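You operate a simulated robot arm through the tools that you are given. There is no shell and no other tool. Be economical: measure what you need, move in short steps, check, and stop when the job is done.

You are at the controls of a simulated two-armed robot. One attempt, no reset.

## Task
Shut the loader down and stand its key in the key caddy.
Fine: lamps and beacon off and the belt lever at stop first; stop it by the key. The brake stays set.

Only the result counts: the job must be done as asked and must still hold three seconds after the hand-in. Knocking over, shifting, dropping, spilling or breaking anything else fails it.

## Robot
Two 7-joint arms with two-finger parallel grippers on one trunk, on a base that drives. Base frame: it is fixed to the floor where the robot stands at the start and does not move with it; the origin is under the middle of the robot, x ahead of it, y to its left, z up. Units: cm, degrees, N and s.
The left shoulder is at the start at [6, 14.3, 84.7], the right one opposite. With the tool pointing down near the work surface each hand reaches from about 10 to 64 cm from the robot's upright axis, wherever it stands, measured 20 degrees to its own side. Places, roughly: belt lever [80, 10, 70]; brake lever [120, -50, 100]; gear lever [110, -30, 100]; key switch [100, -10, 90]; lamp knob [80, 10, 110]; orange beacon switch [90, 0, 110]; red dash button [100, 0, 100]; slot two of the key caddy [170, -110, 80]; white work switch [100, 0, 110]. Payload 1.57 kg a hand.
The tool frame of a hand sits at the grasp point between the pads (the TCP): z along the fingers, y along the line on which they close. The tips reach 3 cm beyond it. Largest opening 11 cm; finger width 2.4, thickness 1.2; the body of the gripper, 4.8 by 11.2 cm, starts 7.8 cm behind the TCP.
Orientation is that of the tool frame in the base frame, as a unit quaternion [x, y, z, w]. With the fingers straight down and closing along the base's y, the tool's x points along the base's -x, its y along +y and its z along -z.

## Interface
- The arms move only by the tool play_rows. It takes "left_motion", "right_motion" or both (then of equal length, played together; a hand with none holds still); each is a list of rows, each an object (a shift or turn left out is 0, a gripper value left out holds the last) with "linear": the shift along the base's x, y, z in units of 40 mm (1.0 is 40 mm), a list of three; "rot": the turn, a rotation vector about the base's x, y, z in units of 6 degrees (1.0 is 6 degrees), a list of three; "grip": the gripper command, from -1 (shut) to 1 (fully open), values between in proportion. In form: [{"linear": [dx, dy, dz], "rot": [ax, ay, az], "grip": grip}, ...]. A call has 1 to 20 rows; each row shifts and turns the commanded pose from where the row before left it. A call with a number of a shift or a turn outside -1 to 1 is refused whole. Each row takes 0.2 s and may step no farther than 5 cm and 8.6 degrees from the row before; otherwise, or with a gripper value out of range, the whole call is refused. A pose out of reach is approached as far as the arm can. The call stops where the force on the tool passes 40 N (or 10 N more than at its start, if that is more) or the arm is blocked; 0.2 s more then pass. The fingers move at their own pace (about 4.5 cm/s each) and stop on an object; they squeeze with about 36 N. The grip force told is the motor's: it shows also when the fingers shut on nothing. Time passes only in rows, and 0.2 s behind the last, so rows that do not move let the fingers close. It gives the time, the measured TCP pose, the force on the tool (base axes), the opening and the grip force at its end, in the units of the frame above (readings bear some noise), with the torque about the TCP (base axes, N m) and any sound that the robot's microphone picked up.
- Cameras (640 x 400 px; columns grow to the right, rows downward): "scene" is now at [6.17, 0.36, 146.29]; the picture's right is [0.02, -1.00, 0.00], its down [-0.56, -0.01, -0.83] and it looks along [0.83, 0.01, -0.56] (base axes); focal length 278 px, centre (320, 200). "left" rides on the left gripper at [7, -1.6, -14.1] in its tool frame; the picture's right is [0.23, 0.97, 0.00], its down [-0.85, 0.20, -0.48] and it looks along [-0.47, 0.11, 0.88] (tool axes); focal length 222 px, centre (320, 200). "right" rides on the right gripper at [7, 1.6, -14.1] in its tool frame; the picture's right is [-0.23, 0.97, 0.00], its down [-0.86, -0.20, -0.48] and it looks along [-0.47, -0.11, 0.88] (tool axes); focal length 222 px, centre (320, 200). There is no depth. A picture from a camera that has moved, and an enlarged one, comes with that camera's place and axes in the base frame and with its lens. The place of the scene camera against the robot may be out by one fixed shift of up to 2.5 cm in any direction.
- capture(camera): a new picture of that camera. No time passes.
- lift_body(by): slides the trunk up (or, below 0, down) by that many cm; the arms and the scene camera ride with it, the base frame stays. It gives what a move gives, with no picture.
- steer(legs): drives the robot by 1 to 6 legs, each [ahead, left, turn to the left] in cm, cm and degrees, along the robot's own axes; the way and the turn of a leg run together, so that a leg with both is an arc; at most 150 cm and 180 degrees a leg. The arms and the cameras ride along, it lands a little off, and it stops where it bumps. It gives what a move gives.
- head_to(pan, tilt): turns the head with the scene camera to pan (to the left, within 86 degrees either way) and tilt (down, from -29 to 69), counted from straight ahead of the robot. It gives what a move gives.
- close_up(camera, box): a new picture of the part [left, top, right, bottom] of that camera's present view, enlarged. No time passes.
- close_job(): hands the job in; it is judged then, once.

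Work in short steps. Places have to be worked out from the pictures, the camera data and where the tool is seen: move nearer, look again, correct. Check each grasp and each placing, and mend what went wrong. You have 120 turns and 88 pictures in all, those below and enlarged ones among them. Open the grippers and draw the arms clear of the work before you hand the job in, unless the task says otherwise; then end with one line.

The tools are called after "Call:" as a command line: name --argument value ..., lists and objects as JSON in quotes. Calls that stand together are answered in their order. play_rows: Moves the arms, as the interface text tells. Its arguments: {"type":"object","properties":{"left_motion":{"type":"array","items":{"type":"object","properties":{"linear":{"type":"array","items":{"type":"number"}},"rot":{"type":"array","items":{"type":"number"}},"grip":{"type":"number"}}}},"right_motion":{"type":"array","items":{"type":"object","properties":{"linear":{"type":"array","items":{"type":"number"}},"rot":{"type":"array","items":{"type":"number"}},"grip":{"type":"number"}}}}},"required":[]} The other tools are called the same way: lift_body (by) slides the trunk up or down; steer (legs) drives the base; head_to (pan, tilt) turns the head that bears the scene camera; capture (camera) takes a picture; close_up (camera, box) takes an enlarged picture of a part of a camera's view; close_job () hands the job in.

At the start:

```text
time_s: 0.0
left_tool_pos: [53.31, 18.59, 100.02]
left_orientation: [0.0, 1.0, -0.001, 0.0]
left_ft_force: [0.6, 0.1, -0.3]
left_ft_torque: [-0.03, 0.0, 0.0]
left_width: 11.0
left_gripper_force: 0.0
right_tool_pos: [41.29, -20.35, 100.01]
right_orientation: [0.0, 1.0, 0.0, -0.001]
right_ft_force: [-0.1, 0.3, 0.0]
right_ft_torque: [0.01, -0.02, -0.01]
right_width: 10.99
right_gripper_force: 0.1
trunk travel left (down, up): [-44.5, 14.5]
robot x, y, heading: [0.16, -0.24, -0.2]
head pan, tilt: [0.9, 33.9]
```

scene: 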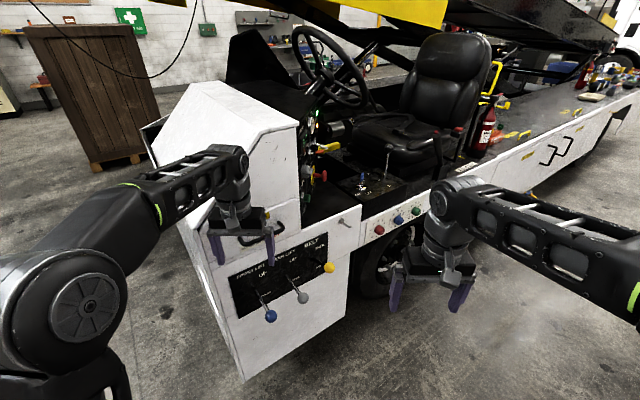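
right: 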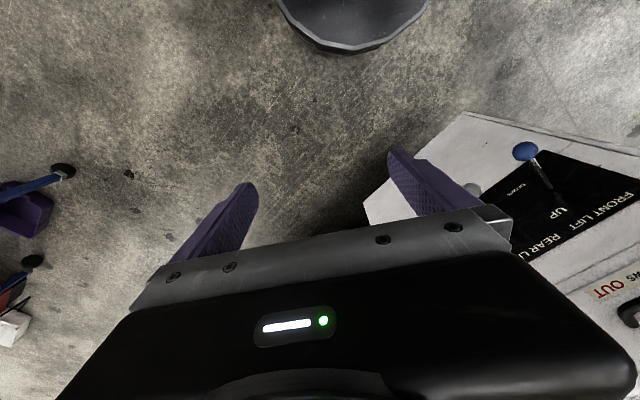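
left: 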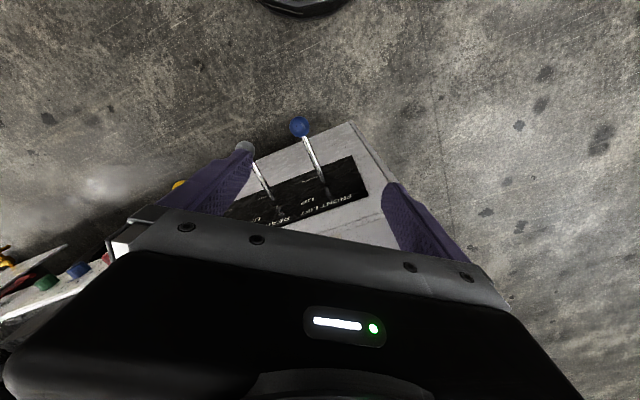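

The belt lever panel is in view (three levers, yellow under "BELT"), and the dash sits behind it. I'll enlarge both.

Call:
close_up --camera "scene" --box '[220, 220, 380, 320]'

Call:
close_up --camera "scene" --box '[280, 100, 440, 200]'

```text
4.00 times, centred on (300, 270) of scene
camera zoom: at [6.17, 0.36, 146.29], right [0.02, -1.0, 0.0], down [-0.56, -0.01, -0.83], along [0.83, 0.01, -0.56], focal length 1113 px, centre (400, -80)
```

zoom: 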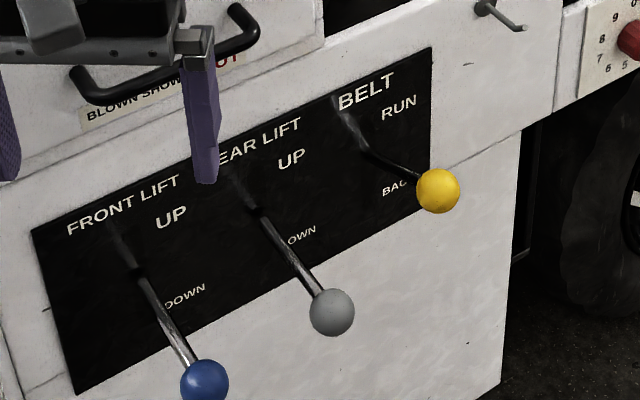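

```text
4.00 times, centred on (360, 150) of scene
camera zoom: at [6.17, 0.36, 146.29], right [0.02, -1.0, 0.0], down [-0.56, -0.01, -0.83], along [0.83, 0.01, -0.56], focal length 1113 px, centre (160, 400)
```

zoom: 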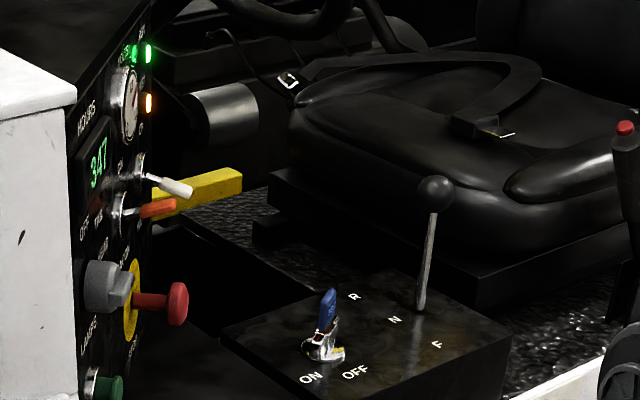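

The loader's side runs toward about (0.58, -0.81), and the dash faces the seat. I'll turn left about 36° to face the side, back off slightly and slide right for a view of the dash.

Call:
steer --legs '[[-8, 0, 0], [0, 0, 36], [0, -70, 0]]'

Call:
head_to --pan 20 --tilt 30

Call:
capture --camera "scene"

```text
time_s: 6.2
left_tool_pos: [65.11, -9.6, 99.97]
left_orientation: [-0.31, 0.951, 0.001, 0.0]
left_ft_force: [-0.3, -0.1, 0.0]
left_ft_torque: [0.01, 0.04, 0.04]
left_width: 11.01
left_gripper_force: 0.0
right_tool_pos: [78.63, -48.31, 99.94]
right_orientation: [-0.311, 0.951, 0.0, 0.0]
right_ft_force: [-0.2, -0.7, -0.8]
right_ft_torque: [0.03, 0.0, -0.03]
right_width: 11.0
right_gripper_force: 0.0
trunk travel left (down, up): [-44.5, 14.5]
robot x, y, heading: [33.28, -56.55, 36.3]
head pan, tilt: [0.9, 33.9]
```

```text
time_s: 7.0
left_tool_pos: [65.13, -9.81, 99.97]
left_orientation: [-0.311, 0.95, 0.0, 0.0]
left_ft_force: [0.6, 0.1, 0.7]
left_ft_torque: [0.0, -0.03, 0.01]
left_width: 10.99
left_gripper_force: 0.1
right_tool_pos: [78.57, -48.29, 99.95]
right_orientation: [-0.311, 0.95, 0.0, 0.0]
right_ft_force: [0.7, -0.2, 0.0]
right_ft_torque: [0.0, 0.02, 0.01]
right_width: 11.02
right_gripper_force: 0.1
trunk travel left (down, up): [-44.5, 14.5]
robot x, y, heading: [32.95, -56.32, 36.2]
head pan, tilt: [20.0, 30.0]
```

```text
82 pictures are left
camera scene: at [36.0, -50.36, 146.9], right [0.83, -0.56, 0.0], down [-0.28, -0.42, -0.87], along [0.48, 0.72, -0.5], focal length 278 px, centre (320, 200)
```

scene: 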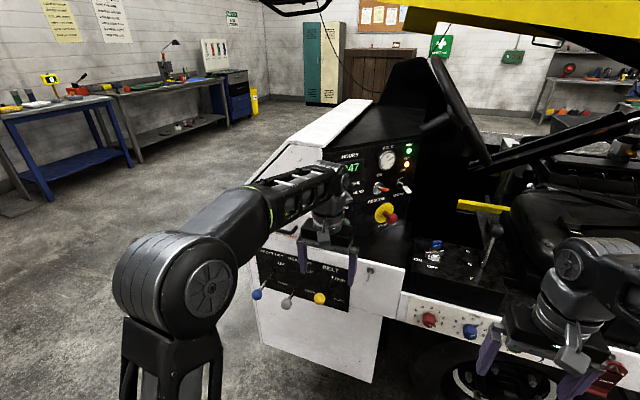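

The dash now faces the camera, though the left arm blocks part of it. I'll enlarge the dash, console and belt panel.

Call:
close_up --camera "scene" --box '[330, 140, 426, 200]'

Call:
close_up --camera "scene" --box '[320, 180, 448, 260]'

Call:
close_up --camera "scene" --box '[400, 190, 528, 270]'

Call:
close_up --camera "scene" --box '[240, 240, 368, 320]'

```text
6.67 times, centred on (378, 170) of scene
camera zoom: at [36.0, -50.36, 146.9], right [0.83, -0.56, 0.0], down [-0.28, -0.42, -0.87], along [0.48, 0.72, -0.5], focal length 1855 px, centre (-67, 400)
```

zoom: 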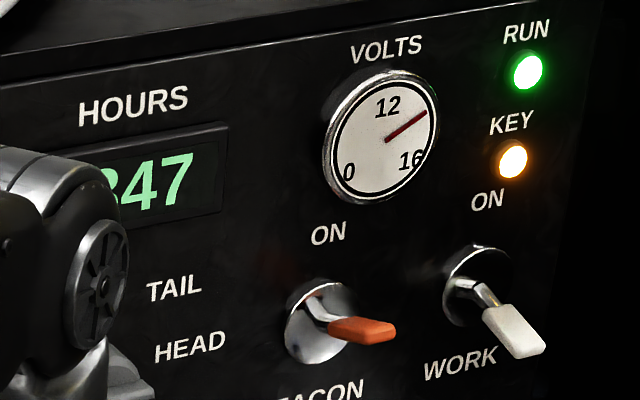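

```text
5.00 times, centred on (384, 220) of scene
camera zoom: at [36.0, -50.36, 146.9], right [0.83, -0.56, 0.0], down [-0.28, -0.42, -0.87], along [0.48, 0.72, -0.5], focal length 1391 px, centre (0, 100)
```

zoom: 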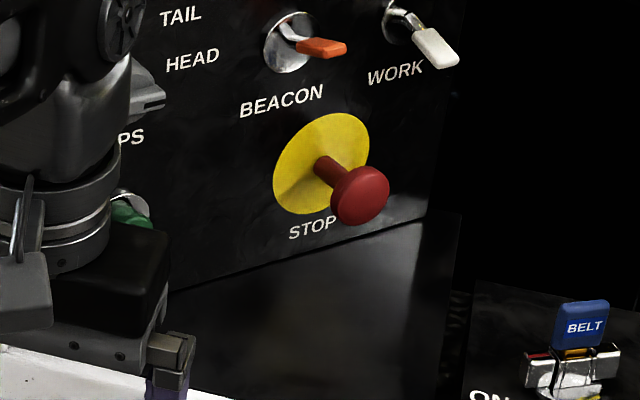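

```text
5.00 times, centred on (464, 230) of scene
camera zoom: at [36.0, -50.36, 146.9], right [0.83, -0.56, 0.0], down [-0.28, -0.42, -0.87], along [0.48, 0.72, -0.5], focal length 1391 px, centre (-400, 50)
```

zoom: 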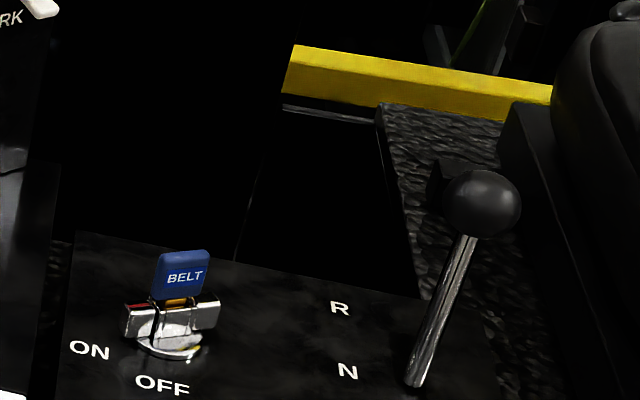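

```text
5.00 times, centred on (304, 280) of scene
camera zoom: at [36.0, -50.36, 146.9], right [0.83, -0.56, 0.0], down [-0.28, -0.42, -0.87], along [0.48, 0.72, -0.5], focal length 1391 px, centre (400, -200)
```

zoom: 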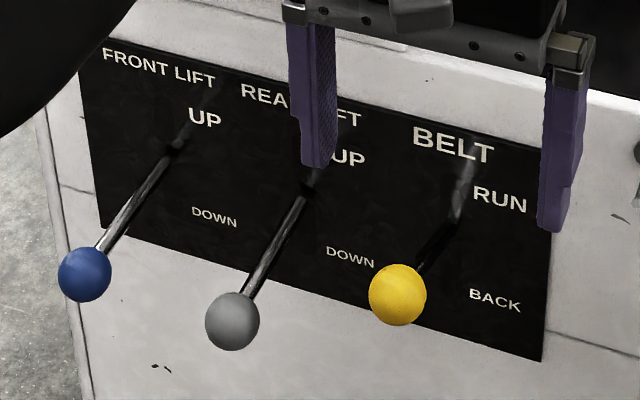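

Triangulating the two views gives these places:

| Item | Position |
|---|---|
| Belt knob | (68, -2, 78.4) |
| Grey and blue neutral knobs | z ≈ 73 |
| Key head | (102, -15, 92.7) |
| Orange tip | (94.5, 1.5, 106.7) |
| White tip | (103.7, 0, 104.6) |

The belt lever is therefore in RUN and must drop about 5.7 cm. I'll draw the left hand back, then drive about 12 cm closer.

Call:
play_rows --left_motion '[{"linear": [-0.67, -0.49, 0.2], "grip": 0.4}, {"linear": [-0.67, -0.49, 0]}, {"linear": [-0.67, -0.49, 0]}]'

Call:
steer --legs '[[12, 0, 0]]'

Call:
capture --camera "left"

Call:
capture --camera "scene"

```text
time_s: 7.8
left_tool_pos: [57.08, -15.59, 100.73]
left_orientation: [-0.311, 0.95, 0.001, 0.001]
left_ft_force: [0.1, -0.8, -0.2]
left_ft_torque: [0.01, -0.03, -0.04]
left_width: 7.69
left_gripper_force: 0.2
right_tool_pos: [78.48, -48.28, 99.91]
right_orientation: [-0.311, 0.95, 0.001, 0.0]
right_ft_force: [0.1, 0.0, 0.0]
right_ft_torque: [-0.01, -0.01, 0.0]
right_width: 10.98
right_gripper_force: 0.1
trunk travel left (down, up): [-44.5, 14.5]
robot x, y, heading: [33.11, -56.4, 36.0]
head pan, tilt: [20.0, 30.0]
```

```text
time_s: 9.1
left_tool_pos: [67.05, -8.41, 100.64]
left_orientation: [-0.311, 0.95, 0.0, -0.001]
left_ft_force: [0.2, 0.3, -0.4]
left_ft_torque: [0.01, 0.04, 0.01]
left_width: 7.69
left_gripper_force: 0.0
right_tool_pos: [88.3, -41.09, 99.95]
right_orientation: [-0.311, 0.951, 0.0, 0.0]
right_ft_force: [-0.6, 0.5, -0.6]
right_ft_torque: [-0.02, 0.01, 0.02]
right_width: 11.01
right_gripper_force: 0.1
trunk travel left (down, up): [-44.5, 14.5]
robot x, y, heading: [42.75, -49.06, 36.3]
head pan, tilt: [20.0, 30.0]
```

```text
77 pictures are left
camera left: at [62.4, -13.66, 114.87], right [-0.76, 0.65, 0.0], down [0.57, 0.67, 0.48], along [0.31, 0.36, -0.88], focal length 222 px, centre (320, 200)
```

left: 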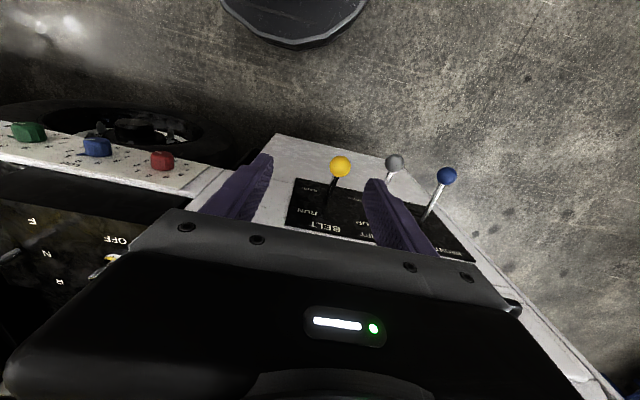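

```text
76 pictures are left
camera scene: at [45.94, -43.08, 146.89], right [0.83, -0.56, 0.0], down [-0.28, -0.42, -0.87], along [0.48, 0.72, -0.5], focal length 278 px, centre (320, 200)
```

scene: 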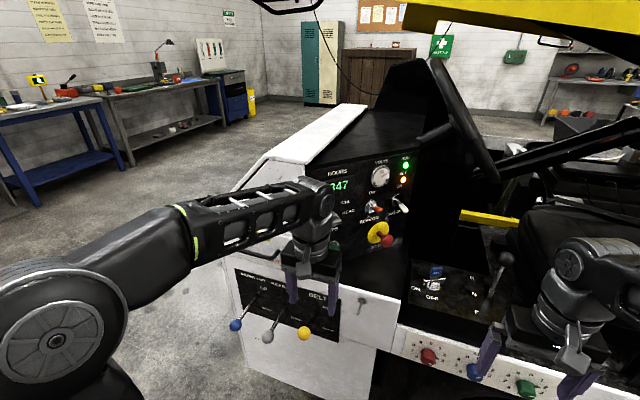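

The left wrist camera puts the yellow knob at (68.4, -1.4), which agrees. I'll move over it and descend with the fingers either side.

Call:
play_rows --left_motion '[{"linear": [0.15, 0.85, 0]}, {"linear": [0.15, 0.85, 0]}, {"linear": [0, 0, -1]}, {"linear": [0, 0, -1]}, {"linear": [0, 0, -1]}, {"linear": [0, 0, 0]}]'

Call:
capture --camera "left"

```text
time_s: 10.5
left_tool_pos: [68.07, -1.56, 88.83]
left_orientation: [-0.311, 0.95, 0.0, 0.0]
left_ft_force: [0.0, 0.1, 0.1]
left_ft_torque: [0.01, 0.0, 0.01]
left_width: 7.7
left_gripper_force: 0.1
right_tool_pos: [88.32, -41.1, 100.03]
right_orientation: [-0.311, 0.951, 0.0, 0.0]
right_ft_force: [0.6, 0.5, 0.7]
right_ft_torque: [0.0, 0.0, 0.01]
right_width: 11.01
right_gripper_force: 0.2
trunk travel left (down, up): [-44.5, 14.5]
robot x, y, heading: [42.57, -49.41, 36.4]
head pan, tilt: [20.0, 30.0]
```

```text
75 pictures are left
camera left: at [63.38, -6.95, 103.0], right [-0.76, 0.65, 0.0], down [0.57, 0.67, 0.48], along [0.31, 0.36, -0.88], focal length 222 px, centre (320, 200)
```

left: 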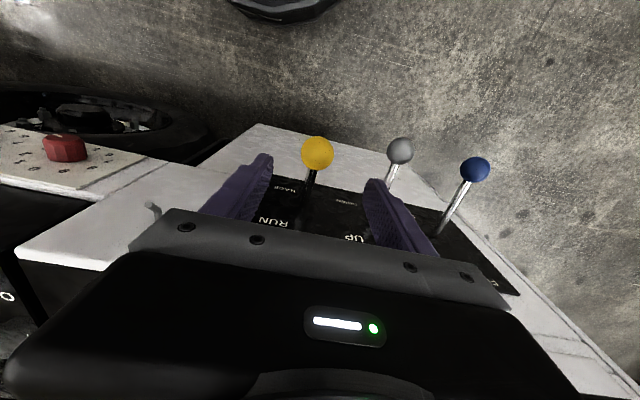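

The ball is still at (68.3, -1.8) and centred between the fingers. I'll go down 10.4 cm and close.

Call:
play_rows --left_motion '[{"linear": [0.03, 0, -0.9]}, {"linear": [0, 0, -0.9]}, {"linear": [0, 0, -0.8]}, {"grip": -1}, {}, {}, {}, {}]'

Call:
capture --camera "left"

```text
time_s: 12.3
left_tool_pos: [68.4, -1.63, 78.34]
left_orientation: [-0.309, 0.951, 0.0, 0.0]
left_ft_force: [4.0, -4.9, -5.1]
left_ft_torque: [-0.05, 0.08, -0.03]
left_width: 3.59
left_gripper_force: 37.7
right_tool_pos: [88.34, -41.2, 99.92]
right_orientation: [-0.31, 0.951, 0.0, 0.0]
right_ft_force: [0.3, -0.5, -0.8]
right_ft_torque: [-0.01, 0.0, 0.0]
right_width: 10.98
right_gripper_force: 0.1
trunk travel left (down, up): [-44.5, 14.5]
robot x, y, heading: [42.63, -49.16, 36.1]
head pan, tilt: [20.0, 30.0]
```

```text
74 pictures are left
camera left: at [63.76, -7.05, 92.52], right [-0.76, 0.65, 0.0], down [0.57, 0.67, 0.48], along [0.31, 0.36, -0.88], focal length 222 px, centre (320, 200)
```

left: 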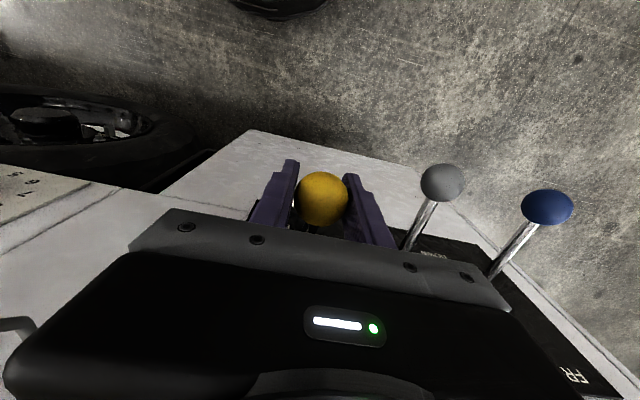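

The ball is gripped (width 3.59). I'll lower it in steps toward z ≈ 72.8.

Call:
play_rows --left_motion '[{"linear": [0, 0, -0.35]}, {"linear": [0, 0, -0.35]}, {"linear": [-0.05, -0.03, -0.35]}, {"linear": [-0.05, -0.03, -0.35]}, {}, {}]'

Call:
capture --camera "left"

Call:
close_up --camera "scene" --box '[220, 250, 380, 350]'

```text
time_s: 13.7
left_tool_pos: [67.92, -1.99, 72.87]
left_orientation: [-0.308, 0.951, 0.0, 0.001]
left_ft_force: [4.1, -32.3, 2.7]
left_ft_torque: [0.86, -0.44, 0.11]
left_width: 3.56
left_gripper_force: 42.4
right_tool_pos: [88.37, -41.43, 100.11]
right_orientation: [-0.31, 0.951, 0.002, 0.0]
right_ft_force: [0.6, 0.2, 0.6]
right_ft_torque: [0.02, 0.04, -0.02]
right_width: 11.02
right_gripper_force: 0.0
trunk travel left (down, up): [-44.5, 14.5]
robot x, y, heading: [43.05, -49.33, 36.1]
head pan, tilt: [20.0, 30.0]
```

```text
73 pictures are left
camera left: at [63.25, -7.39, 86.97], right [-0.76, 0.65, 0.0], down [0.57, 0.66, 0.48], along [0.31, 0.36, -0.88], focal length 222 px, centre (320, 200)
```

left: 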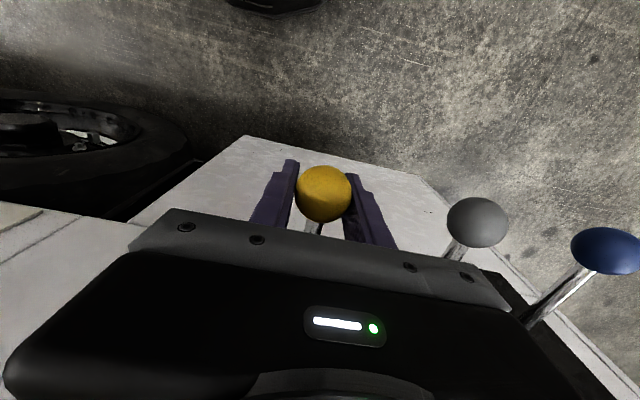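

```text
4.00 times, centred on (300, 300) of scene
camera zoom: at [45.86, -43.52, 146.9], right [0.83, -0.56, 0.0], down [-0.28, -0.41, -0.87], along [0.48, 0.72, -0.5], focal length 1113 px, centre (400, -200)
```

zoom: 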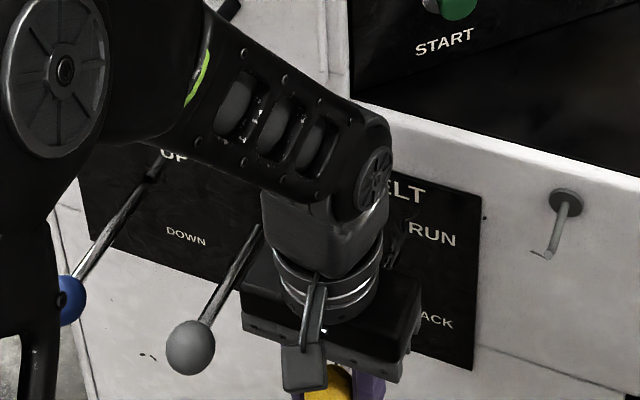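

The ball is at the neutral height, with some side force from the arc. I'll open the fingers, rise clear and check where the lever settles.

Call:
play_rows --left_motion '[{"grip": 0.3}, {}, {}, {"linear": [0, 0, 0.9]}, {"linear": [0, 0, 0.9]}, {"linear": [-0.5, -0.4, 0.8]}, {"linear": [-0.5, -0.4, 0.8]}, {}]'

Call:
capture --camera "left"

Call:
close_up --camera "scene" --box '[220, 250, 380, 350]'

```text
time_s: 15.5
left_tool_pos: [63.92, -4.98, 86.46]
left_orientation: [-0.31, 0.951, -0.001, -0.001]
left_ft_force: [0.4, -0.1, 0.4]
left_ft_torque: [0.0, 0.0, 0.02]
left_width: 7.17
left_gripper_force: 0.1
right_tool_pos: [88.4, -41.19, 100.03]
right_orientation: [-0.311, 0.95, 0.0, 0.001]
right_ft_force: [-0.5, 0.8, 0.0]
right_ft_torque: [0.02, 0.0, 0.01]
right_width: 10.99
right_gripper_force: 0.1
trunk travel left (down, up): [-44.5, 14.5]
robot x, y, heading: [42.88, -49.04, 36.2]
head pan, tilt: [20.0, 30.0]
```

```text
71 pictures are left
camera left: at [59.18, -10.29, 100.66], right [-0.76, 0.65, 0.0], down [0.57, 0.67, 0.48], along [0.31, 0.36, -0.88], focal length 222 px, centre (320, 200)
```

left: 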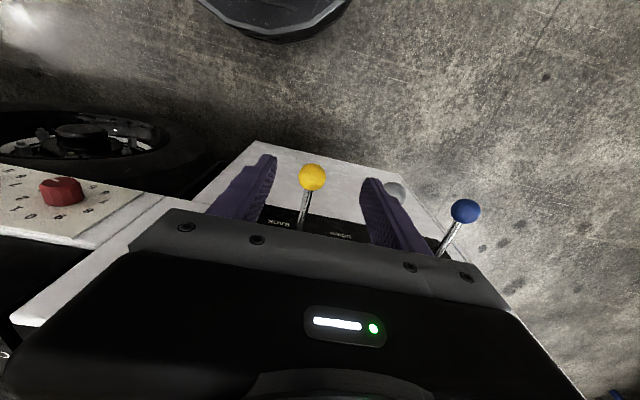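

```text
4.00 times, centred on (300, 300) of scene
camera zoom: at [45.84, -43.15, 146.9], right [0.83, -0.56, 0.0], down [-0.28, -0.42, -0.87], along [0.48, 0.72, -0.5], focal length 1113 px, centre (400, -200)
```

zoom: 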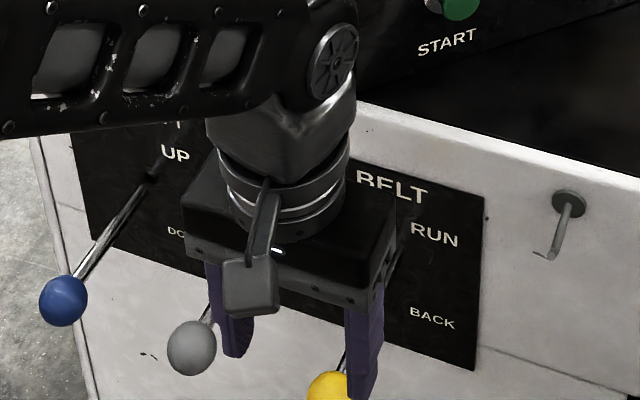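

The yellow knob sits at about (67.5, -2.3, 73), in line with the other two, so the belt is at STOP. I'll draw both hands back and up, then drive to a place facing the dash.

Call:
play_rows --left_motion '[{"linear": [-0.6, -0.44, 0.85]}, {"linear": [-0.6, -0.44, 0.85]}, {"linear": [-0.6, -0.44, 0.85]}, {"linear": [-0.6, -0.44, 0.85]}, {"linear": [-0.6, -0.44, 0.85]}]' --right_motion '[{"linear": [-0.6, -0.44, 0.85]}, {"linear": [-0.6, -0.44, 0.85]}, {"linear": [-0.6, -0.44, 0.85]}, {"linear": [-0.6, -0.44, 0.85]}, {"linear": [-0.6, -0.44, 0.85]}]'

Call:
steer --legs '[[0, -20, 0], [6, 0, 24]]'

Call:
head_to --pan 5 --tilt 35

Call:
capture --camera "scene"

```text
time_s: 16.7
left_tool_pos: [52.55, -14.07, 102.68]
left_orientation: [-0.306, 0.952, 0.002, 0.002]
left_ft_force: [-1.2, 0.7, -0.6]
left_ft_torque: [-0.14, -0.1, 0.0]
left_width: 7.13
left_gripper_force: 0.0
left hand out of reach, approached as far as the arm can: row 5
right_tool_pos: [80.12, -43.03, 103.77]
right_orientation: [-0.31, 0.951, 0.001, 0.0]
right_ft_force: [-0.1, 0.2, -0.2]
right_ft_torque: [0.06, -0.02, -0.01]
right_width: 10.97
right_gripper_force: 0.0
right hand out of reach, approached as far as the arm can: row 1, 2, 3, 4, 5
trunk travel left (down, up): [-44.5, 14.5]
robot x, y, heading: [42.79, -49.49, 36.2]
head pan, tilt: [20.0, 30.0]
```

```text
time_s: 19.5
left_tool_pos: [52.43, -24.63, 102.56]
left_orientation: [-0.509, 0.861, 0.0, 0.001]
left_ft_force: [-0.5, -0.1, -0.1]
left_ft_torque: [-0.02, -0.02, -0.01]
left_width: 7.14
left_gripper_force: 0.0
right_tool_pos: [89.81, -39.42, 103.82]
right_orientation: [-0.509, 0.861, 0.001, 0.0]
right_ft_force: [0.0, 0.5, 0.4]
right_ft_torque: [0.01, -0.02, -0.03]
right_width: 11.0
right_gripper_force: 0.0
trunk travel left (down, up): [-44.5, 14.5]
robot x, y, heading: [58.77, -60.92, 61.1]
head pan, tilt: [20.0, 30.0]
```

```text
time_s: 20.3
left_tool_pos: [52.43, -24.58, 102.58]
left_orientation: [-0.509, 0.861, 0.0, 0.0]
left_ft_force: [0.0, 0.5, -0.7]
left_ft_torque: [0.01, -0.05, 0.0]
left_width: 7.14
left_gripper_force: 0.0
right_tool_pos: [89.71, -39.55, 103.76]
right_orientation: [-0.508, 0.861, 0.0, 0.001]
right_ft_force: [-0.2, -0.2, 0.3]
right_ft_torque: [0.0, -0.01, 0.02]
right_width: 10.98
right_gripper_force: 0.0
trunk travel left (down, up): [-44.5, 14.5]
robot x, y, heading: [58.67, -61.07, 61.2]
head pan, tilt: [5.0, 35.0]
```

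```text
69 pictures are left
camera scene: at [61.15, -55.24, 146.12], right [0.91, -0.4, 0.0], down [-0.23, -0.52, -0.82], along [0.33, 0.75, -0.57], focal length 278 px, centre (320, 200)
```

scene: 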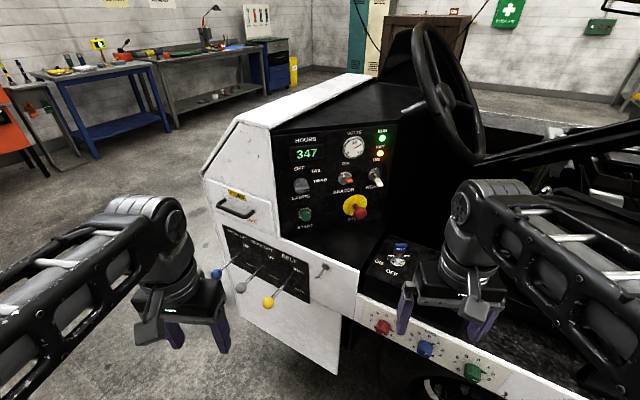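

The dash is unobstructed now, so I'll enlarge it along with the belt panel.

Call:
close_up --camera "scene" --box '[280, 125, 408, 205]'

Call:
close_up --camera "scene" --box '[280, 150, 344, 190]'

Call:
close_up --camera "scene" --box '[206, 230, 334, 310]'

```text
5.00 times, centred on (344, 165) of scene
camera zoom: at [61.15, -55.24, 146.12], right [0.91, -0.4, 0.0], down [-0.23, -0.52, -0.82], along [0.33, 0.75, -0.57], focal length 1391 px, centre (200, 375)
```

zoom: 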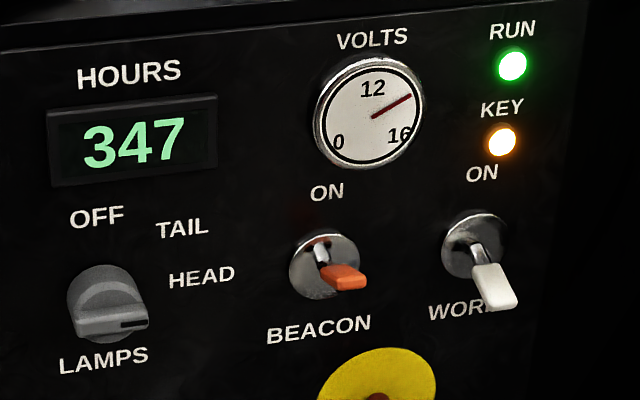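

```text
10.00 times, centred on (312, 170) of scene
camera zoom: at [61.15, -55.24, 146.12], right [0.91, -0.4, 0.0], down [-0.23, -0.52, -0.82], along [0.33, 0.75, -0.57], focal length 2782 px, centre (400, 500)
```

zoom: 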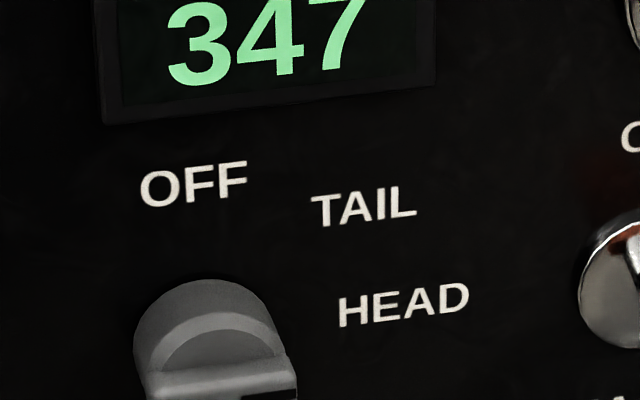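

```text
5.00 times, centred on (270, 270) of scene
camera zoom: at [61.15, -55.24, 146.12], right [0.91, -0.4, 0.0], down [-0.23, -0.52, -0.82], along [0.33, 0.75, -0.57], focal length 1391 px, centre (570, -150)
```

zoom: 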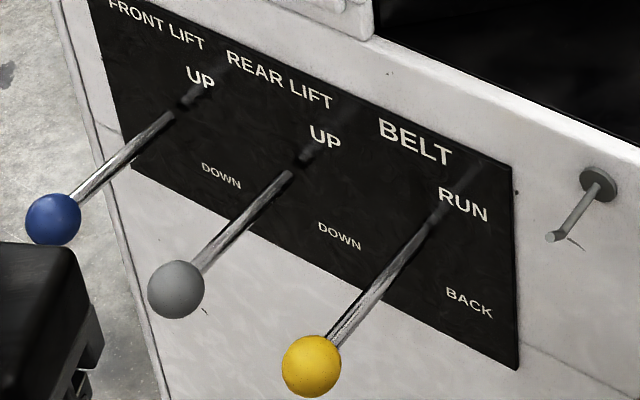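

Findings from these views:
- The belt lever matches the neutral ones.
- The lamp knob is at HEAD, with OFF straight up, and its centre is near (82.5, 6, 105.6).
- The beacon toggle is up (ON) and the work switch is down (OFF).
- The dash is vertical and faces about (-0.16, -0.99).

I'll lift the trunk 8 cm and pitch the left tool horizontal toward the dash.

Call:
lift_body --by 8

Call:
play_rows --left_motion '[{"linear": [0.47, 0.3, -0.08], "rot": [0.876, -0.482, 0], "grip": 0.3}, {"linear": [0.47, 0.3, -0.08], "rot": [0.876, -0.482, 0]}, {"linear": [0.47, 0.3, -0.08], "rot": [0.876, -0.482, 0]}, {"linear": [0.47, 0.3, -0.08], "rot": [0.876, -0.482, 0]}, {"linear": [0.47, 0.3, -0.08], "rot": [0.876, -0.482, 0]}, {"linear": [0.47, 0.3, -0.08], "rot": [0.876, -0.482, 0]}, {"linear": [0.47, 0.3, -0.08], "rot": [0.876, -0.482, 0]}, {"linear": [0.47, 0.3, -0.08], "rot": [0.876, -0.482, 0]}, {"linear": [0.47, 0.3, -0.08], "rot": [0.876, -0.482, 0]}, {"linear": [0.47, 0.3, -0.08], "rot": [0.876, -0.482, 0]}, {"linear": [0.47, 0.3, -0.08], "rot": [0.876, -0.482, 0]}, {"linear": [0.47, 0.3, -0.08], "rot": [0.876, -0.482, 0]}, {"linear": [0.47, 0.1, -0.08], "rot": [0.876, -0.482, 0]}, {"linear": [0.47, 0, -0.08], "rot": [0.876, -0.482, 0]}, {"linear": [0.4, 0, -0.08], "rot": [0.876, -0.482, 0]}, {"rot": [0, 0, 1]}, {"rot": [0, 0, 1]}, {"rot": [0, 0, 1]}]'

Call:
capture --camera "scene"

Call:
capture --camera "left"

```text
time_s: 21.5
left_tool_pos: [52.47, -24.58, 110.5]
left_orientation: [-0.509, 0.861, 0.0, 0.0]
left_ft_force: [0.0, -0.6, 0.1]
left_ft_torque: [-0.03, 0.01, 0.0]
left_width: 7.15
left_gripper_force: 0.1
right_tool_pos: [89.79, -39.46, 111.75]
right_orientation: [-0.508, 0.861, 0.0, -0.001]
right_ft_force: [0.1, -0.5, 0.1]
right_ft_torque: [0.01, -0.02, -0.03]
right_width: 10.99
right_gripper_force: 0.1
trunk travel left (down, up): [-52.5, 6.5]
robot x, y, heading: [58.81, -60.72, 61.2]
head pan, tilt: [5.0, 35.0]
```

```text
time_s: 24.3
left_tool_pos: [76.78, -9.87, 106.48]
left_orientation: [-0.443, 0.654, 0.262, 0.554]
left_ft_force: [-0.6, -0.2, 0.7]
left_ft_torque: [-0.02, 0.02, -0.01]
left_width: 7.12
left_gripper_force: 0.1
right_tool_pos: [89.79, -39.39, 111.8]
right_orientation: [-0.508, 0.861, 0.0, 0.0]
right_ft_force: [-0.1, -0.8, -0.2]
right_ft_torque: [-0.02, 0.0, -0.01]
right_width: 11.04
right_gripper_force: 0.1
trunk travel left (down, up): [-52.5, 6.5]
robot x, y, heading: [58.69, -60.94, 61.3]
head pan, tilt: [5.0, 35.0]
stopped in row 14 (left hand): the arm was blocked; the commanded pose is now the measured one
```

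```text
65 pictures are left
camera scene: at [61.17, -55.26, 154.12], right [0.91, -0.41, 0.0], down [-0.23, -0.52, -0.82], along [0.33, 0.75, -0.57], focal length 278 px, centre (320, 200)
```

scene: 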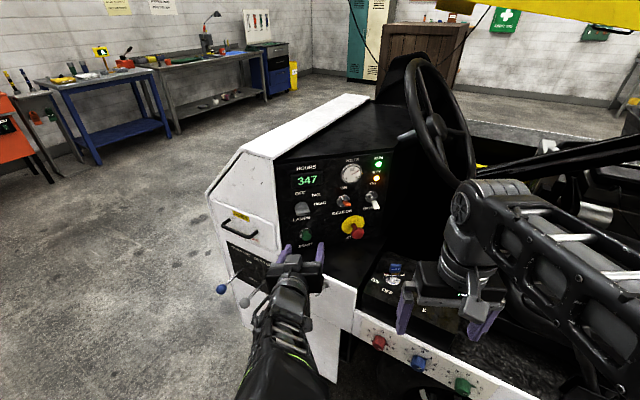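

```text
64 pictures are left
camera left: at [71.22, -24.34, 103.6], right [-0.85, 0.39, -0.36], down [-0.42, -0.06, 0.91], along [0.34, 0.92, 0.21], focal length 222 px, centre (320, 200)
```

left: 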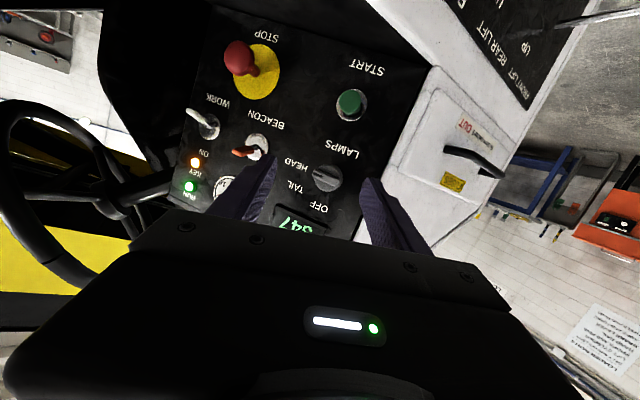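

The left wrist stopped about 14° below horizontal with no contact force, so it looks like a joint limit. That pitch is usable. I'll roll the tool so the fingers close vertically for the knob's horizontal bar, then yaw toward the dash normal.

Call:
play_rows --left_motion '[{"rot": [0.49, 0.83, -0.25]}, {"rot": [0.49, 0.83, -0.25]}, {"rot": [0.49, 0.83, -0.25]}, {"rot": [0.49, 0.83, -0.25]}, {"rot": [0.49, 0.83, -0.25]}, {"rot": [0.49, 0.83, -0.25]}, {"rot": [0.49, 0.83, -0.25]}, {"rot": [0.49, 0.83, -0.25]}, {"rot": [0.49, 0.83, -0.25]}, {"rot": [0.49, 0.83, -0.25]}, {"rot": [0.49, 0.83, -0.25]}, {"rot": [0.49, 0.83, -0.25]}, {"rot": [0.49, 0.83, -0.25]}, {"rot": [0.49, 0.83, -0.25]}, {}]'

Call:
capture --camera "left"

```text
time_s: 27.5
left_tool_pos: [75.61, -9.06, 105.98]
left_orientation: [0.092, 0.79, 0.56, 0.232]
left_ft_force: [-0.2, 0.7, 0.3]
left_ft_torque: [0.02, 0.01, 0.02]
left_width: 7.16
left_gripper_force: 0.1
right_tool_pos: [89.82, -39.56, 111.74]
right_orientation: [-0.509, 0.861, 0.001, 0.0]
right_ft_force: [0.0, -0.6, 0.1]
right_ft_torque: [-0.01, 0.0, 0.01]
right_width: 11.03
right_gripper_force: 0.1
trunk travel left (down, up): [-52.5, 6.5]
robot x, y, heading: [58.95, -60.94, 61.0]
head pan, tilt: [5.0, 35.0]
```

```text
63 pictures are left
camera left: at [62.97, -18.52, 106.33], right [-0.31, 0.44, 0.84], down [0.5, -0.68, 0.54], along [0.81, 0.59, -0.01], focal length 222 px, centre (320, 200)
```

left: 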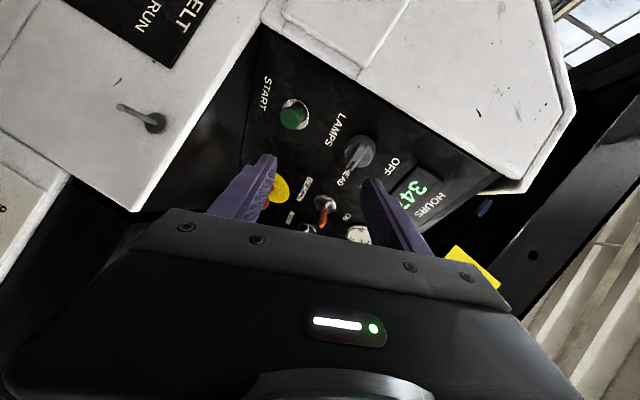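

The roll worked. Now one combined turn to square the tool to the dash (z into the dash, closing axis vertical), placing it in front of the knob.

Call:
play_rows --left_motion '[{"linear": [0.3, 0.1, 0], "rot": [0.83, 0.4, 0.72]}, {"linear": [0.3, 0.1, 0], "rot": [0.83, 0.4, 0.72]}, {"linear": [0.3, 0.1, 0], "rot": [0.83, 0.4, 0.72]}, {"linear": [0.3, 0.1, 0], "rot": [0.83, 0.4, 0.72]}, {}]'

Call:
capture --camera "left"

Call:
capture --camera "scene"

```text
time_s: 28.7
left_tool_pos: [81.53, -8.21, 106.49]
left_orientation: [0.076, 0.697, 0.71, 0.065]
left_ft_force: [0.1, -0.6, 0.4]
left_ft_torque: [0.01, -0.01, -0.01]
left_width: 7.14
left_gripper_force: 0.1
right_tool_pos: [89.85, -39.46, 111.59]
right_orientation: [-0.507, 0.862, 0.0, 0.001]
right_ft_force: [0.2, -0.2, 0.4]
right_ft_torque: [-0.03, -0.05, -0.02]
right_width: 11.01
right_gripper_force: 0.3
trunk travel left (down, up): [-52.5, 6.5]
robot x, y, heading: [58.85, -61.07, 61.0]
head pan, tilt: [5.0, 35.0]
```

```text
62 pictures are left
camera left: at [71.94, -20.58, 104.83], right [-0.21, 0.03, 0.98], down [0.75, -0.64, 0.18], along [0.63, 0.77, 0.11], focal length 222 px, centre (320, 200)
```

left: 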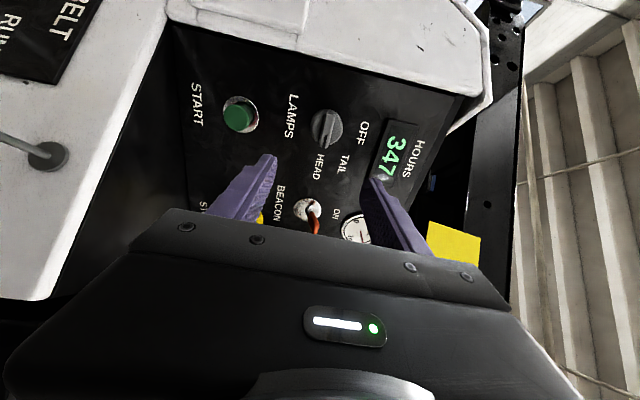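

```text
61 pictures are left
camera scene: at [61.14, -55.23, 154.12], right [0.91, -0.41, 0.0], down [-0.23, -0.52, -0.82], along [0.33, 0.75, -0.57], focal length 278 px, centre (320, 200)
```

scene: 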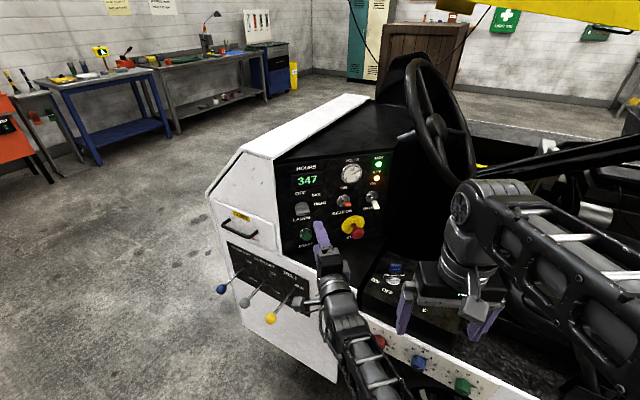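

The tool is square to the dash. The wrist camera places the knob at about (82.1, 5.5, 107), so I'll advance most of the way and re-check.

Call:
play_rows --left_motion '[{"linear": [0.05, 0.7, 0.05], "grip": 0.2}, {"linear": [0.0, 0.7, 0.05]}, {"linear": [0.0, 0.4, 0]}, {}]'

Call:
capture --camera "left"

Call:
close_up --camera "scene" --box '[270, 160, 366, 220]'

```text
time_s: 29.7
left_tool_pos: [81.86, -0.69, 106.85]
left_orientation: [0.075, 0.699, 0.708, 0.064]
left_ft_force: [0.4, -0.6, 0.0]
left_ft_torque: [0.03, -0.01, 0.02]
left_width: 6.6
left_gripper_force: 0.0
right_tool_pos: [89.98, -39.46, 111.78]
right_orientation: [-0.509, 0.861, 0.001, 0.0]
right_ft_force: [0.4, 0.3, -0.3]
right_ft_torque: [-0.01, 0.04, -0.01]
right_width: 10.99
right_gripper_force: 0.1
trunk travel left (down, up): [-52.5, 6.5]
robot x, y, heading: [58.67, -61.04, 61.2]
head pan, tilt: [5.0, 35.0]
```

```text
60 pictures are left
camera left: at [72.23, -13.29, 105.15], right [-0.21, 0.03, 0.98], down [0.75, -0.64, 0.18], along [0.63, 0.77, 0.11], focal length 222 px, centre (320, 200)
```

left: 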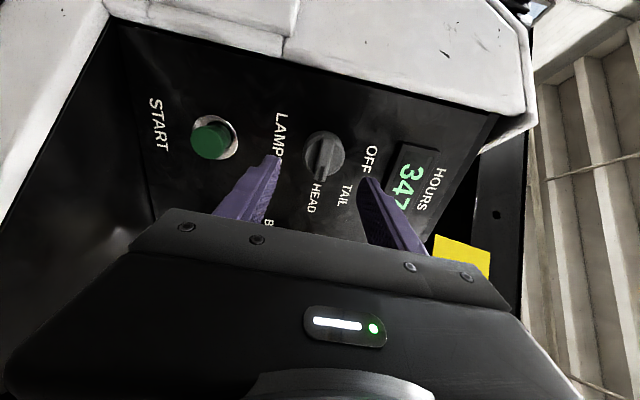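

```text
6.67 times, centred on (318, 190) of scene
camera zoom: at [61.16, -55.25, 154.12], right [0.91, -0.41, 0.0], down [-0.23, -0.52, -0.82], along [0.33, 0.75, -0.57], focal length 1855 px, centre (333, 267)
```

zoom: 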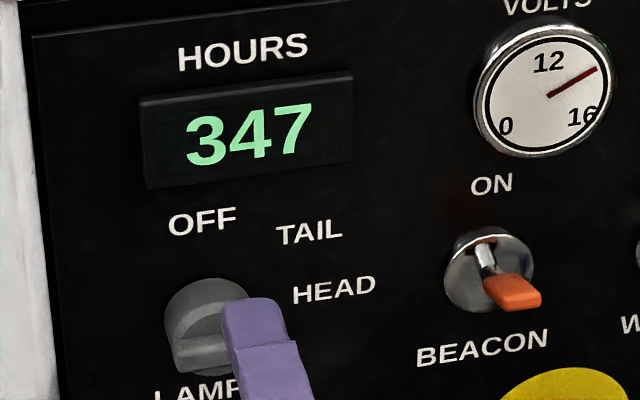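

The knob is consistently at (82.1, 107.1) and central between the fingers. I'll go in 4.4 cm and close on the bar.

Call:
play_rows --left_motion '[{"linear": [0, 0.4, 0.06]}, {"linear": [0, 0.4, 0]}, {"linear": [0, 0.3, 0]}, {}, {"grip": -1}, {}, {}, {}, {}]'

Call:
capture --camera "left"

Call:
close_up --camera "scene" --box '[270, 160, 366, 220]'

```text
time_s: 31.7
left_tool_pos: [81.71, 3.41, 107.08]
left_orientation: [0.075, 0.7, 0.708, 0.065]
left_ft_force: [-0.4, -0.3, -3.4]
left_ft_torque: [-0.51, 0.09, 0.0]
left_width: 3.97
left_gripper_force: 44.6
right_tool_pos: [89.87, -39.42, 111.65]
right_orientation: [-0.507, 0.862, -0.001, -0.001]
right_ft_force: [0.2, -0.5, -1.1]
right_ft_torque: [0.02, -0.01, 0.01]
right_width: 11.01
right_gripper_force: 0.0
trunk travel left (down, up): [-52.5, 6.5]
robot x, y, heading: [58.95, -60.76, 61.2]
head pan, tilt: [5.0, 35.0]
```

```text
58 pictures are left
camera left: at [72.14, -8.99, 105.39], right [-0.21, 0.03, 0.98], down [0.75, -0.64, 0.18], along [0.63, 0.77, 0.11], focal length 222 px, centre (320, 200)
```

left: 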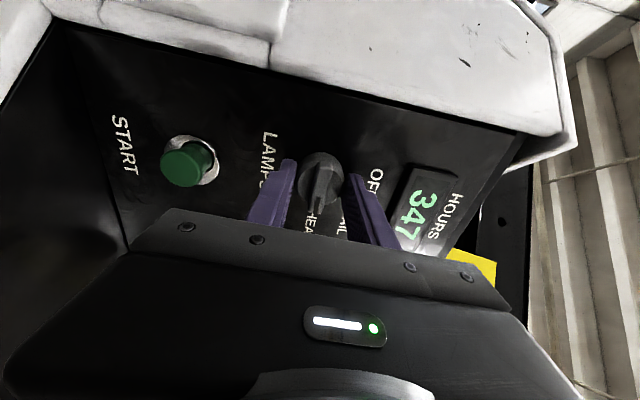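

```text
6.67 times, centred on (318, 190) of scene
camera zoom: at [61.18, -55.19, 154.12], right [0.91, -0.41, 0.0], down [-0.23, -0.52, -0.82], along [0.33, 0.75, -0.57], focal length 1855 px, centre (333, 267)
```

zoom: 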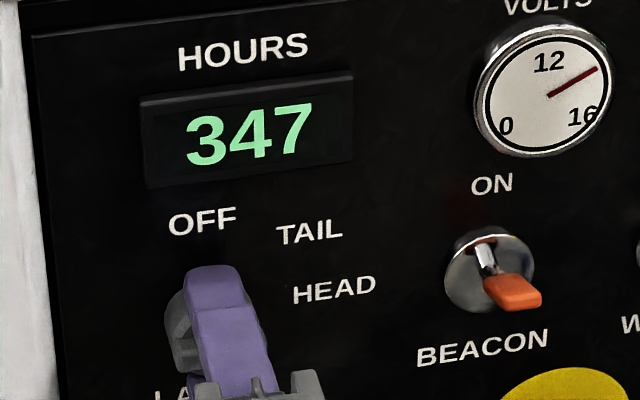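

The grip took the round base (3.97 cm), not the ridge. I'll open, back out 1 cm and close again to catch the ridge alone.

Call:
play_rows --left_motion '[{"grip": 0.0}, {}, {"linear": [-0.03, -0.25, 0]}, {}, {"grip": -1}, {}, {}, {}, {}, {}]'

Call:
capture --camera "left"

```text
time_s: 33.9
left_tool_pos: [81.63, 2.44, 106.96]
left_orientation: [0.076, 0.7, 0.708, 0.063]
left_ft_force: [-0.4, -3.9, -7.9]
left_ft_torque: [-0.3, 0.07, -0.01]
left_width: 3.95
left_gripper_force: 45.0
right_tool_pos: [89.89, -39.49, 111.81]
right_orientation: [-0.508, 0.861, 0.0, 0.0]
right_ft_force: [0.2, 0.5, -0.4]
right_ft_torque: [0.01, 0.01, -0.01]
right_width: 11.02
right_gripper_force: 0.1
trunk travel left (down, up): [-52.5, 6.5]
robot x, y, heading: [58.66, -61.04, 61.0]
head pan, tilt: [5.0, 35.0]
```

```text
56 pictures are left
camera left: at [71.98, -9.94, 105.4], right [-0.21, 0.03, 0.98], down [0.75, -0.64, 0.18], along [0.63, 0.77, 0.11], focal length 222 px, centre (320, 200)
```

left: 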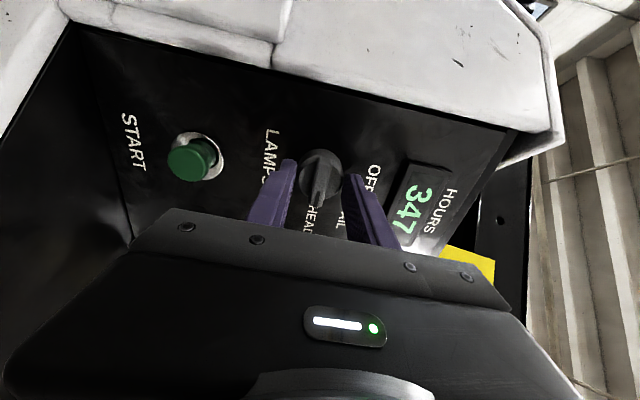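

It's still on the base disc, so back another 0.8 cm.

Call:
play_rows --left_motion '[{"grip": 0.0}, {}, {"linear": [-0.03, -0.2, 0.03]}, {}, {"grip": -1}, {}, {}, {}, {}, {}]'

Call:
close_up --camera "left" --box '[240, 110, 400, 210]'

```text
time_s: 36.1
left_tool_pos: [81.54, 1.62, 107.04]
left_orientation: [0.074, 0.701, 0.706, 0.064]
left_ft_force: [-1.8, -8.4, -18.6]
left_ft_torque: [-0.69, -0.57, 0.05]
left_width: 1.24
left_gripper_force: 29.5
right_tool_pos: [89.83, -39.39, 111.72]
right_orientation: [-0.509, 0.861, 0.0, -0.001]
right_ft_force: [-0.1, -0.5, -0.4]
right_ft_torque: [0.02, 0.03, 0.01]
right_width: 11.01
right_gripper_force: 0.1
trunk travel left (down, up): [-52.5, 6.5]
robot x, y, heading: [58.36, -60.94, 61.1]
head pan, tilt: [5.0, 35.0]
```

```text
4.00 times, centred on (320, 160) of left
camera zoom: at [71.88, -10.79, 105.45], right [-0.21, 0.04, 0.98], down [0.75, -0.64, 0.18], along [0.63, 0.77, 0.11], focal length 888 px, centre (320, 360)
```

zoom: 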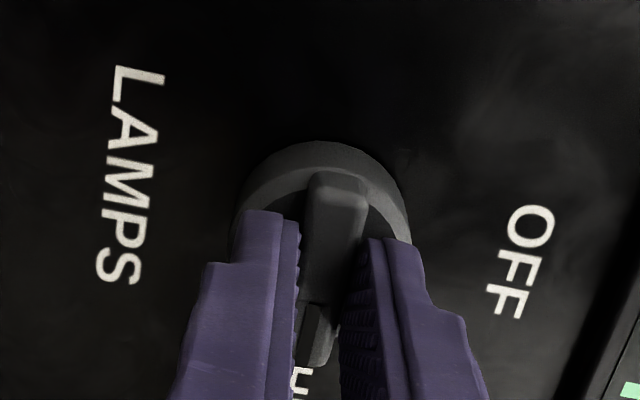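

The ridge is gripped (1.24 cm). I'll start turning counter-clockwise about the dash normal, 36° first, while watching the forces.

Call:
play_rows --left_motion '[{"linear": [0, 0, -0.05], "rot": [-0.164, -0.986, 0]}, {"rot": [-0.164, -0.986, 0]}, {"rot": [-0.164, -0.986, 0]}, {"rot": [-0.164, -0.986, 0]}, {"rot": [-0.164, -0.986, 0]}, {"rot": [-0.164, -0.986, 0]}, {}]'

Call:
close_up --camera "left" --box '[240, 110, 400, 210]'

```text
time_s: 37.7
left_tool_pos: [81.54, 1.59, 106.96]
left_orientation: [-0.148, 0.683, 0.659, 0.278]
left_ft_force: [-1.9, -7.8, -18.2]
left_ft_torque: [-0.4, 0.01, -0.37]
left_width: 1.18
left_gripper_force: 29.1
right_tool_pos: [89.87, -39.39, 111.74]
right_orientation: [-0.508, 0.861, 0.0, -0.001]
right_ft_force: [-0.2, -0.1, 0.4]
right_ft_torque: [0.01, 0.01, -0.01]
right_width: 11.0
right_gripper_force: 0.0
trunk travel left (down, up): [-52.5, 6.5]
robot x, y, heading: [58.68, -60.98, 61.1]
head pan, tilt: [5.0, 35.0]
```

```text
4.00 times, centred on (320, 160) of left
camera zoom: at [74.28, -11.19, 101.27], right [-0.74, 0.12, 0.67], down [0.48, -0.59, 0.64], along [0.47, 0.8, 0.38], focal length 888 px, centre (320, 360)
```

zoom: 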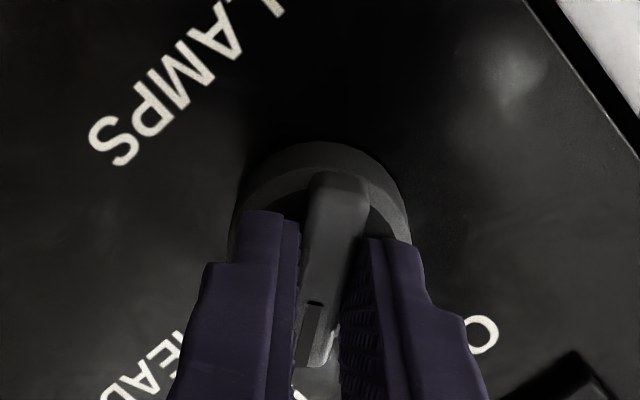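

The knob turns with the hand. On for the remaining 54°.

Call:
play_rows --left_motion '[{"rot": [-0.164, -0.986, 0]}, {"rot": [-0.164, -0.986, 0]}, {"rot": [-0.164, -0.986, 0]}, {"rot": [-0.164, -0.986, 0]}, {"rot": [-0.164, -0.986, 0]}, {"rot": [-0.164, -0.986, 0]}, {"rot": [-0.164, -0.986, 0]}, {"rot": [-0.164, -0.986, 0]}, {"rot": [-0.164, -0.986, 0]}, {}]'

Call:
capture --camera "left"

Call:
close_up --camera "scene" --box '[270, 160, 366, 220]'

```text
time_s: 39.9
left_tool_pos: [81.66, 1.56, 106.93]
left_orientation: [-0.448, 0.532, 0.471, 0.542]
left_ft_force: [4.9, -3.3, -14.6]
left_ft_torque: [-0.64, 0.04, -0.32]
left_width: 1.17
left_gripper_force: 29.4
right_tool_pos: [89.93, -39.42, 111.66]
right_orientation: [-0.509, 0.861, -0.001, -0.001]
right_ft_force: [0.3, -0.3, -0.1]
right_ft_torque: [0.0, 0.02, -0.03]
right_width: 11.0
right_gripper_force: 0.0
trunk travel left (down, up): [-52.5, 6.5]
robot x, y, heading: [58.68, -60.85, 61.2]
head pan, tilt: [5.0, 35.0]
```

```text
53 pictures are left
camera left: at [81.01, -12.3, 99.53], right [-0.96, 0.16, -0.21], down [-0.26, -0.47, 0.84], along [0.03, 0.87, 0.49], focal length 222 px, centre (320, 200)
```

left: 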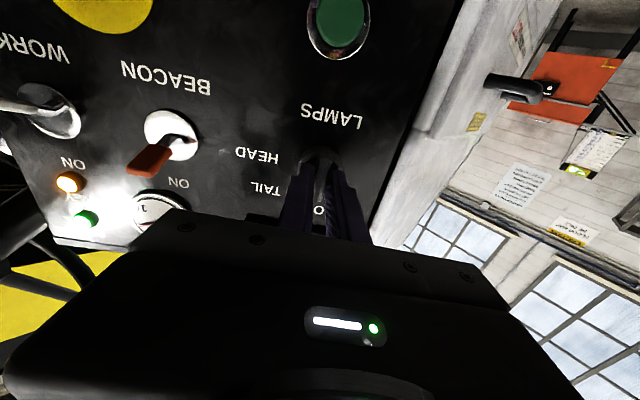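

```text
6.67 times, centred on (318, 190) of scene
camera zoom: at [61.3, -55.12, 154.11], right [0.91, -0.41, 0.0], down [-0.23, -0.53, -0.82], along [0.33, 0.75, -0.57], focal length 1855 px, centre (333, 267)
```

zoom: 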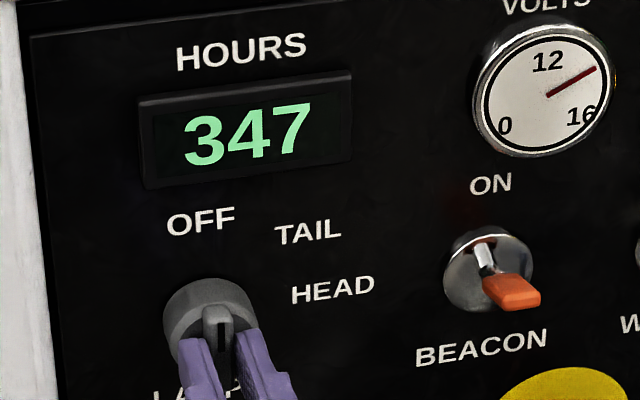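

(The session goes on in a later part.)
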